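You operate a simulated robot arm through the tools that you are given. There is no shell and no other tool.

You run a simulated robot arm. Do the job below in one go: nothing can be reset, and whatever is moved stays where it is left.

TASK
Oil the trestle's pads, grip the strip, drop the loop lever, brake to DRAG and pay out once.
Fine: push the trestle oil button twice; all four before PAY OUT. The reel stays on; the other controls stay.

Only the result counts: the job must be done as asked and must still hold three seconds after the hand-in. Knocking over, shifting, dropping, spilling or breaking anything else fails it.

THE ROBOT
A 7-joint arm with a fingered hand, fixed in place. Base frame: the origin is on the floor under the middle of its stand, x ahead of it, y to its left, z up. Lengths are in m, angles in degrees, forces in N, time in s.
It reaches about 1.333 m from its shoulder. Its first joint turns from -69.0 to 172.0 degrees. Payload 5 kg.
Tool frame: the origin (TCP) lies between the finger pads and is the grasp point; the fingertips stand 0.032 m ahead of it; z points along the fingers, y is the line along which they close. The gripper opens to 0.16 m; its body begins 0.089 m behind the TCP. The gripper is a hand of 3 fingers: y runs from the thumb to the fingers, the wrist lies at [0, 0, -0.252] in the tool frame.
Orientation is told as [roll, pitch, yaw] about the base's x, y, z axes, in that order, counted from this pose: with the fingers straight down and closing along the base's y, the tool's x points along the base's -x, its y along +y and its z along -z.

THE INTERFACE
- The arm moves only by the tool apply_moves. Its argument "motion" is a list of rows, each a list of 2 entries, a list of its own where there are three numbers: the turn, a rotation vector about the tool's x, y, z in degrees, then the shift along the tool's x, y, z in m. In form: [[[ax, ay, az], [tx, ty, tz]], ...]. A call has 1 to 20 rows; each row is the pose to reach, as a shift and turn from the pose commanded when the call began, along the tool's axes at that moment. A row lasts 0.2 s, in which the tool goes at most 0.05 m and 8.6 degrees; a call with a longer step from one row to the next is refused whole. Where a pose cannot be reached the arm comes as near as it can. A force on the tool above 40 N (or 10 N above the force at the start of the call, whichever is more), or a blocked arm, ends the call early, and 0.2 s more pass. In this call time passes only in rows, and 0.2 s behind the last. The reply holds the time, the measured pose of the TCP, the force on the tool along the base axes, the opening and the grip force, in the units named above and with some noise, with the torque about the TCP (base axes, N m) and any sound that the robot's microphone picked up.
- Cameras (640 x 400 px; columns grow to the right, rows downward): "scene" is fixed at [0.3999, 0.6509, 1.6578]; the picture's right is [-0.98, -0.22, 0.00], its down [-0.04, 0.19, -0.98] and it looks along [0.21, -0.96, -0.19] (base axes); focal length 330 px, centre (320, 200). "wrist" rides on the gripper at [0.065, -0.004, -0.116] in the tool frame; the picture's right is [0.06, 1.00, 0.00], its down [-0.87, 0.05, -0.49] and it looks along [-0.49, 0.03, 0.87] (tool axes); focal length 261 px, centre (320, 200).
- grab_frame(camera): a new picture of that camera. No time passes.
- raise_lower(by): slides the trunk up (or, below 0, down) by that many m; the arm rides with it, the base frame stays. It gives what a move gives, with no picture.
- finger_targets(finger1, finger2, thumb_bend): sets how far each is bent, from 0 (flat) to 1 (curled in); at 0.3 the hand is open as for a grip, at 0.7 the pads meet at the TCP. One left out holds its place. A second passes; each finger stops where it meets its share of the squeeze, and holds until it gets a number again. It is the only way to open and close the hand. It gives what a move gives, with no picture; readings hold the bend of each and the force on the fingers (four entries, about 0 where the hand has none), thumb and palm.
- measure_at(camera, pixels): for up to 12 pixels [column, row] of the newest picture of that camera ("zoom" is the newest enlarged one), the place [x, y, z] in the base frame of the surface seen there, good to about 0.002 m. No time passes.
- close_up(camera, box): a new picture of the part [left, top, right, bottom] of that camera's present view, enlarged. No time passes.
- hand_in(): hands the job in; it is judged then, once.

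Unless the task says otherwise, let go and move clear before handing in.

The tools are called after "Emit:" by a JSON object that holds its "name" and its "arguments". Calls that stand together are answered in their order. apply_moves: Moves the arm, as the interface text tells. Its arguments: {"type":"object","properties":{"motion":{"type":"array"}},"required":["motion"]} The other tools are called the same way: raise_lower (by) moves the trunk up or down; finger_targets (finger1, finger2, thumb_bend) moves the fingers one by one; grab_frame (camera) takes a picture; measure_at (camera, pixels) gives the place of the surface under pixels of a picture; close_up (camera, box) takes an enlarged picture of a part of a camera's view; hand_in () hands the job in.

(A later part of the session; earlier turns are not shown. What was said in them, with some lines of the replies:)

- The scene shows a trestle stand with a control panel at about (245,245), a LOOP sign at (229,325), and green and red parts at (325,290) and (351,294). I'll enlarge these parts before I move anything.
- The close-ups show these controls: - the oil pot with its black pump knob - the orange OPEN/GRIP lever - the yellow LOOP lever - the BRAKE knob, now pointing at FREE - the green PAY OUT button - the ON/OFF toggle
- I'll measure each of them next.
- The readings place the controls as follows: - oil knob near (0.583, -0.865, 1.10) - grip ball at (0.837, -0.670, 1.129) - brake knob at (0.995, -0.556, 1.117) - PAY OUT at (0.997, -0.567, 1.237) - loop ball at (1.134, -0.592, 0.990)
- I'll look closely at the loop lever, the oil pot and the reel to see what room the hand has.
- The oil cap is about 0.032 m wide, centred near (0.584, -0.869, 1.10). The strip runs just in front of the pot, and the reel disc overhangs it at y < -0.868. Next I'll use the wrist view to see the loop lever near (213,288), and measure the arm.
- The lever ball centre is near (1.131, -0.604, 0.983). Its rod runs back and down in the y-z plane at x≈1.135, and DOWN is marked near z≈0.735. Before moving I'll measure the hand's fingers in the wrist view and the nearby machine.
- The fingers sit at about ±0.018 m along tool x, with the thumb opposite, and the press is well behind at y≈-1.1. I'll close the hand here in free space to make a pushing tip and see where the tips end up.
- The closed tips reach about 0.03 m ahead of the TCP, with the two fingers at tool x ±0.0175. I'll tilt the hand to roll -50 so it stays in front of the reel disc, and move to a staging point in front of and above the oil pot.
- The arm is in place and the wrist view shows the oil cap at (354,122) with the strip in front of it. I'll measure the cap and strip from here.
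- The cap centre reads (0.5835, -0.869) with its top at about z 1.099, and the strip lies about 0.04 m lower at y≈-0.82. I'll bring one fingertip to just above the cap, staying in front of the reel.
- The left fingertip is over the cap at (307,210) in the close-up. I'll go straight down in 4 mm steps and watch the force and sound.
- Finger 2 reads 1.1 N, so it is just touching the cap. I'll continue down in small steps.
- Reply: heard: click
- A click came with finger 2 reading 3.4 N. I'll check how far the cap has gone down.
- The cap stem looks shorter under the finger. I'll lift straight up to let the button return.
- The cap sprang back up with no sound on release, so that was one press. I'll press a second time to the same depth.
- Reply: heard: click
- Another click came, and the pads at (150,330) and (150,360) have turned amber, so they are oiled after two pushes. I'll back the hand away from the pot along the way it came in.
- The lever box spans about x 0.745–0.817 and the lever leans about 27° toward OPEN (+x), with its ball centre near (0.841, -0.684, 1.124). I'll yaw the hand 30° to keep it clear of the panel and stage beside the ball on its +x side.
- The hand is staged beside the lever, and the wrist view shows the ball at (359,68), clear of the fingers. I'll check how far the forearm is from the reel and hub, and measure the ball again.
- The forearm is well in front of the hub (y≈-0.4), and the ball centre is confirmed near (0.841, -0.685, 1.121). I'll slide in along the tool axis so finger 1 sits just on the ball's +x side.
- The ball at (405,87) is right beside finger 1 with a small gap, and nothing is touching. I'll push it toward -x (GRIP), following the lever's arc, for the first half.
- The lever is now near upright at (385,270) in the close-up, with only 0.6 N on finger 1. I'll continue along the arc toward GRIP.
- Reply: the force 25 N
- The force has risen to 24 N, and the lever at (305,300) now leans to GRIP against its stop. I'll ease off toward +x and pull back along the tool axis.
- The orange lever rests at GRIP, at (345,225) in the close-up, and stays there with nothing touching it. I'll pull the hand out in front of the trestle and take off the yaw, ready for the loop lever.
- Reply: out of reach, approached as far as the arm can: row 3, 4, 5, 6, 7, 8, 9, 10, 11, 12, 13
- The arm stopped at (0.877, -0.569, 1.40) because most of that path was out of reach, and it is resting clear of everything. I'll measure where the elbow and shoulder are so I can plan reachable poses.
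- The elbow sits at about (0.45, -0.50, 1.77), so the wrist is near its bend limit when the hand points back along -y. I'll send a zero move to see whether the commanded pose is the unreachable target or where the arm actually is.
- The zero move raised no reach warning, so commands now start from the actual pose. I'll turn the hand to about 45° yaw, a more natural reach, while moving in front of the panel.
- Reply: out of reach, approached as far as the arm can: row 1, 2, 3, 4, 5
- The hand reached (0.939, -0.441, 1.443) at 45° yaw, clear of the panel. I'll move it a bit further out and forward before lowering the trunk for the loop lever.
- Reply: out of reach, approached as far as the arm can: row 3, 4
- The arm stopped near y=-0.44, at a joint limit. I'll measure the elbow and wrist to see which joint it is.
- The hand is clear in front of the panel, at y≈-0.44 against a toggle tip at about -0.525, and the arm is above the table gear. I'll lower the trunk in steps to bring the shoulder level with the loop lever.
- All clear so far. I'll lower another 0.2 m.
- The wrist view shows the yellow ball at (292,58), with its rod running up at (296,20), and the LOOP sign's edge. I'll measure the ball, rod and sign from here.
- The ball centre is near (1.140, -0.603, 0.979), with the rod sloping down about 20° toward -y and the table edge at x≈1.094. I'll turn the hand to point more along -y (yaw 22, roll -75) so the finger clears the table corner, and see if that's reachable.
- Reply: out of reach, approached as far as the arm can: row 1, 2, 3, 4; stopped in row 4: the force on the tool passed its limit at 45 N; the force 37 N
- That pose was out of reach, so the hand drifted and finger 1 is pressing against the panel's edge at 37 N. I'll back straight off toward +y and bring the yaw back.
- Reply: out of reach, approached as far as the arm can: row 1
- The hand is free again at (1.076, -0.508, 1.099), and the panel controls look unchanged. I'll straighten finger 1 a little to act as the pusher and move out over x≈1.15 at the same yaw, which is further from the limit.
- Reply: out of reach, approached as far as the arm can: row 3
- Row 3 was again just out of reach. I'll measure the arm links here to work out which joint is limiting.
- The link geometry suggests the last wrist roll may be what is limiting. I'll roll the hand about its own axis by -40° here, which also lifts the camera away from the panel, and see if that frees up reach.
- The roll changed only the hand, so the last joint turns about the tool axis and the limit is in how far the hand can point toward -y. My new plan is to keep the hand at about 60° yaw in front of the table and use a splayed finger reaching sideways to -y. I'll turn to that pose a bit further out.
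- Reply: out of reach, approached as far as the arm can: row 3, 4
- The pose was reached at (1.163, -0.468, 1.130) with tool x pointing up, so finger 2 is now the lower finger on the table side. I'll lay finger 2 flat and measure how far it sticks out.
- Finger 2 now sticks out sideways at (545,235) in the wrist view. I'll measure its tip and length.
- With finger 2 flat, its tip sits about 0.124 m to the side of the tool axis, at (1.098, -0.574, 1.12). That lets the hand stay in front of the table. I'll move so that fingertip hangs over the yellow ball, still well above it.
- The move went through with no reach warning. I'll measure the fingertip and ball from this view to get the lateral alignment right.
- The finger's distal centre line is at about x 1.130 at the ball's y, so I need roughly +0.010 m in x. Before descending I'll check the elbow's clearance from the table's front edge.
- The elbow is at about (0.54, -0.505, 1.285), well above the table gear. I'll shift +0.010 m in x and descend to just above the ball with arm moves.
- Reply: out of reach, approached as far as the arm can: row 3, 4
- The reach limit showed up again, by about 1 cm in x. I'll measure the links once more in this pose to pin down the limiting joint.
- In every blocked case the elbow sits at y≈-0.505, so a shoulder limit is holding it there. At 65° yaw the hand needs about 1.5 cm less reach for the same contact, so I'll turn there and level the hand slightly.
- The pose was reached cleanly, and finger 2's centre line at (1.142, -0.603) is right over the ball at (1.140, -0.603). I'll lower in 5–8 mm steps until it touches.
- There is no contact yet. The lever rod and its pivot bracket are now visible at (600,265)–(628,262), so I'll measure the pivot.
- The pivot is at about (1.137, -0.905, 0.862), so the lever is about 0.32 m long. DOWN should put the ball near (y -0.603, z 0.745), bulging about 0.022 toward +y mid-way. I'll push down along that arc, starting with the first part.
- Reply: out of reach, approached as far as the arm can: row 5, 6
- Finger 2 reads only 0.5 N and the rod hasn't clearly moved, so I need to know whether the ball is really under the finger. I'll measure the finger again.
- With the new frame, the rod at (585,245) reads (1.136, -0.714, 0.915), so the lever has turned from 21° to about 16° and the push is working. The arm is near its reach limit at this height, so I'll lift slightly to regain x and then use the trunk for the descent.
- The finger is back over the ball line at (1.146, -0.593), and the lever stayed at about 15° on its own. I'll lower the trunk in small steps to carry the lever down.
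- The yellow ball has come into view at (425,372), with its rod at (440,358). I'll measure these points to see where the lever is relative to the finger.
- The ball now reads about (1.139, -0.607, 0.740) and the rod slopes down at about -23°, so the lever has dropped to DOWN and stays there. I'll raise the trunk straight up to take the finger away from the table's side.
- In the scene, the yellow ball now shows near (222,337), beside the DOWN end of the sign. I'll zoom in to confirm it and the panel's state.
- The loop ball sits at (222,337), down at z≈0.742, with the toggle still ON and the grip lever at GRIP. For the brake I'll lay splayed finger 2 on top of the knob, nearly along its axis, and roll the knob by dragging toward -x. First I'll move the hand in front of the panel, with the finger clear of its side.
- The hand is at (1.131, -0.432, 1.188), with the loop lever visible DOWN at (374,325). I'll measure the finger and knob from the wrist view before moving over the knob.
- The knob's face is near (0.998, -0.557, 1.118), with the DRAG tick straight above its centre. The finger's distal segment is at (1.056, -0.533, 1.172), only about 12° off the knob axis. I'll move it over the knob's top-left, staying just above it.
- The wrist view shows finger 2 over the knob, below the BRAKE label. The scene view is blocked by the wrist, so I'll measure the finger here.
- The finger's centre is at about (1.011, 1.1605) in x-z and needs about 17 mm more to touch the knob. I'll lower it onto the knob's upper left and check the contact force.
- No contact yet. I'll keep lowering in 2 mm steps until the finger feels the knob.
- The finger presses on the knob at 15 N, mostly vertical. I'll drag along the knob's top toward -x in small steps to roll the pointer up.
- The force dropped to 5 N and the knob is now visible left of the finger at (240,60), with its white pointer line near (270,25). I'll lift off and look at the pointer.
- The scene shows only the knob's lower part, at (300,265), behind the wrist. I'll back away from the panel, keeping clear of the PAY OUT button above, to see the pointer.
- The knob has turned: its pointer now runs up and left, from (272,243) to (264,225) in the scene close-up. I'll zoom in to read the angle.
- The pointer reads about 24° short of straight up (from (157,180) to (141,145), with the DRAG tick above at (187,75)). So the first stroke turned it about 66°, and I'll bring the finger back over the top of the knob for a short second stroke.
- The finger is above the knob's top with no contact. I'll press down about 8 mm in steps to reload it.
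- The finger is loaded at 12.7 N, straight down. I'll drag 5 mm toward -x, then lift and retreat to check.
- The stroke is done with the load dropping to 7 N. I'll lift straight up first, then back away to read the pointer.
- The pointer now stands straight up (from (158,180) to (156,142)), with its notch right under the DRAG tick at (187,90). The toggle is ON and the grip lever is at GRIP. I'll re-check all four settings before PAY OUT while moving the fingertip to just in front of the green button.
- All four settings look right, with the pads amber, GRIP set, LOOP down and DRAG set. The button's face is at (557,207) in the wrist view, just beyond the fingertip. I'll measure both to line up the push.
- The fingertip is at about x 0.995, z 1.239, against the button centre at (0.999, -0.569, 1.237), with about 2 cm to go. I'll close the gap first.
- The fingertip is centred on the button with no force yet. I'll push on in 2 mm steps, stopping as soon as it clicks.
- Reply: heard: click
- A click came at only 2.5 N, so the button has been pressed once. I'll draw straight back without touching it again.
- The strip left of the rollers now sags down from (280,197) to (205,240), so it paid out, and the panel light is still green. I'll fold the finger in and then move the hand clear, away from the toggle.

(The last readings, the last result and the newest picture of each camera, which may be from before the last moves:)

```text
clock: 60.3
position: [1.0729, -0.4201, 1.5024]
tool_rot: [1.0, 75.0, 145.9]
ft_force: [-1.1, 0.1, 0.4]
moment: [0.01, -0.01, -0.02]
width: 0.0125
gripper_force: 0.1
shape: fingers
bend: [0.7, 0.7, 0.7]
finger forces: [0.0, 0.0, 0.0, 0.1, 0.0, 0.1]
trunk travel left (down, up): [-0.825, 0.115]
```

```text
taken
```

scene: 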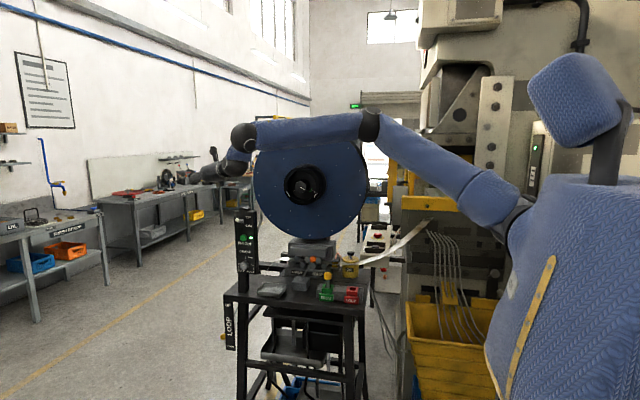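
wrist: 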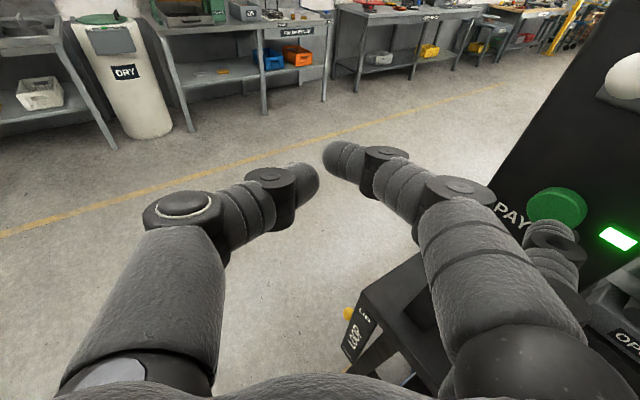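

The hand is well above the panel and clear of everything. I'll take a last close look at every control before handing in.

Emit:
{"name": "close_up", "arguments": {"camera": "scene", "box": [210, 200, 306, 280]}}

Emit:
{"name": "close_up", "arguments": {"camera": "scene", "box": [240, 252, 272, 284]}}

Emit:
{"name": "close_up", "arguments": {"camera": "scene", "box": [270, 230, 398, 310]}}

Emit:
{"name": "close_up", "arguments": {"camera": "scene", "box": [192, 280, 288, 360]}}

Emit:
{"name": "close_up", "arguments": {"camera": "scene", "box": [240, 110, 380, 250]}}

```text
5.00 times, centred on (258, 240) of scene
```

zoom: 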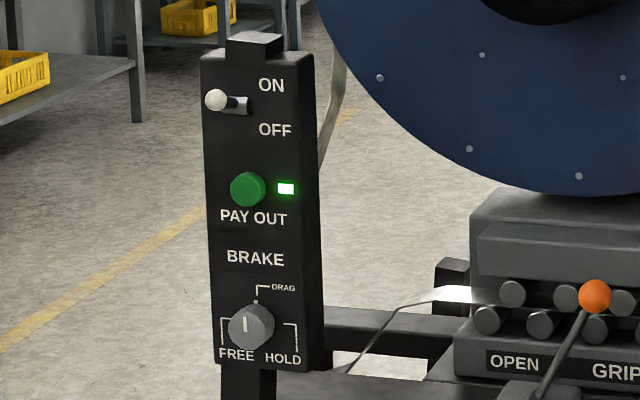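

```text
12.50 times, centred on (256, 268) of scene
```

zoom: 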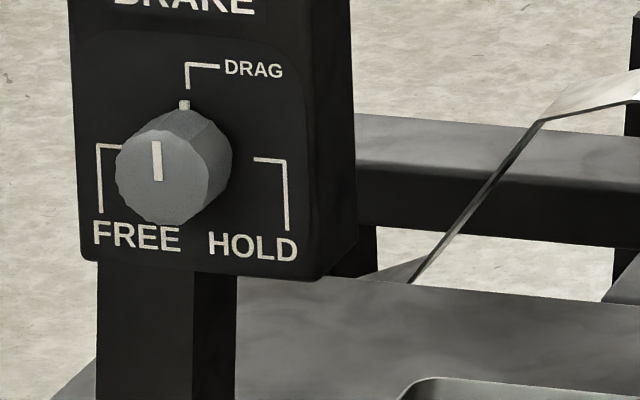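

```text
5.00 times, centred on (334, 270) of scene
```

zoom: 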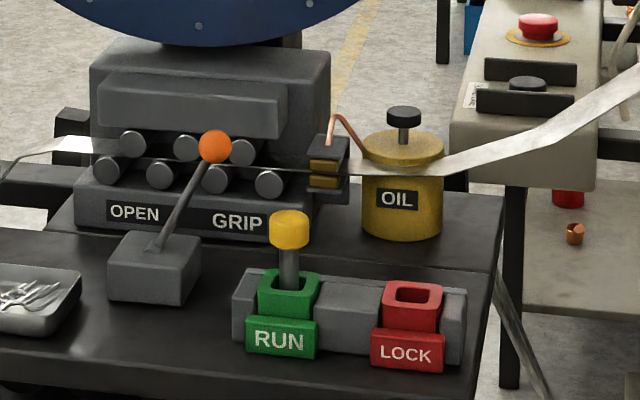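

```text
5.00 times, centred on (240, 320) of scene
```

zoom: 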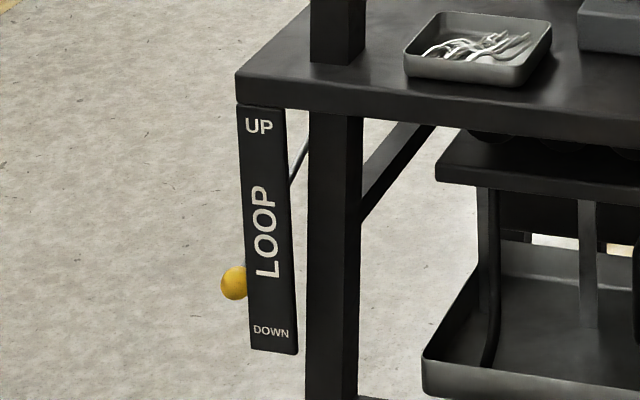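

```text
2.86 times, centred on (310, 180) of scene
```

zoom: 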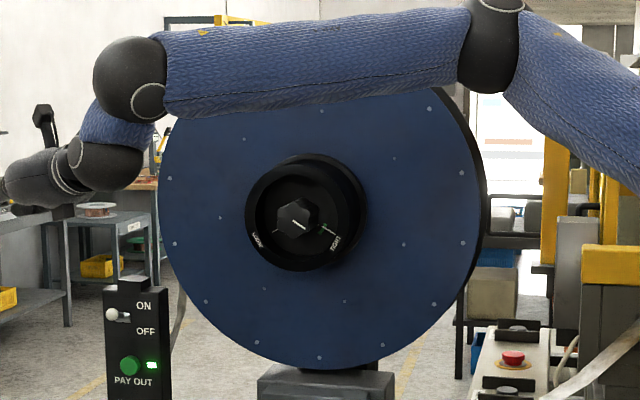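

All the controls are where they should be:
- The pads are amber (oiled).
- The lever is at GRIP.
- The loop ball is at the DOWN end.
- The brake pointer is under DRAG.
- The toggle is ON with the light green.
- The strip has paid out into a sagging loop.
- RUN/LOCK and the tension knob are unchanged.

The hand is clear, so I'm handing in.

Emit:
{"name": "hand_in", "arguments": {}}

```text
The job is handed in.
```

I handed the job in with every step done as asked; I haven't seen the result of the judging. In the last pictures everything was in place and the hand was clear.

- **Oil:** I pushed the trestle oil button twice. It clicked each time, and the pads turned amber after the second push.
- **Grip:** the lever is at GRIP, pushed up against its stop.
- **Loop lever:** it is DOWN and stays there. I pushed it part of the way and it dropped the rest by itself.
- **Brake:** the pointer is at DRAG. I turned the knob in two strokes by dragging a finger across its top.
- **Pay out:** I pressed the button once, after the other four were set. It clicked, and the strip now hangs in a slack loop.
- **Left as they were:** the reel is still ON with its light green, and the RUN/LOCK peg and the reel's tension knob were not touched.

While I was lining up for the loop lever, an out-of-reach move pressed one finger against the edge of the control panel at about 37 N. I backed off straight away, and nothing on the panel looked changed afterwards.
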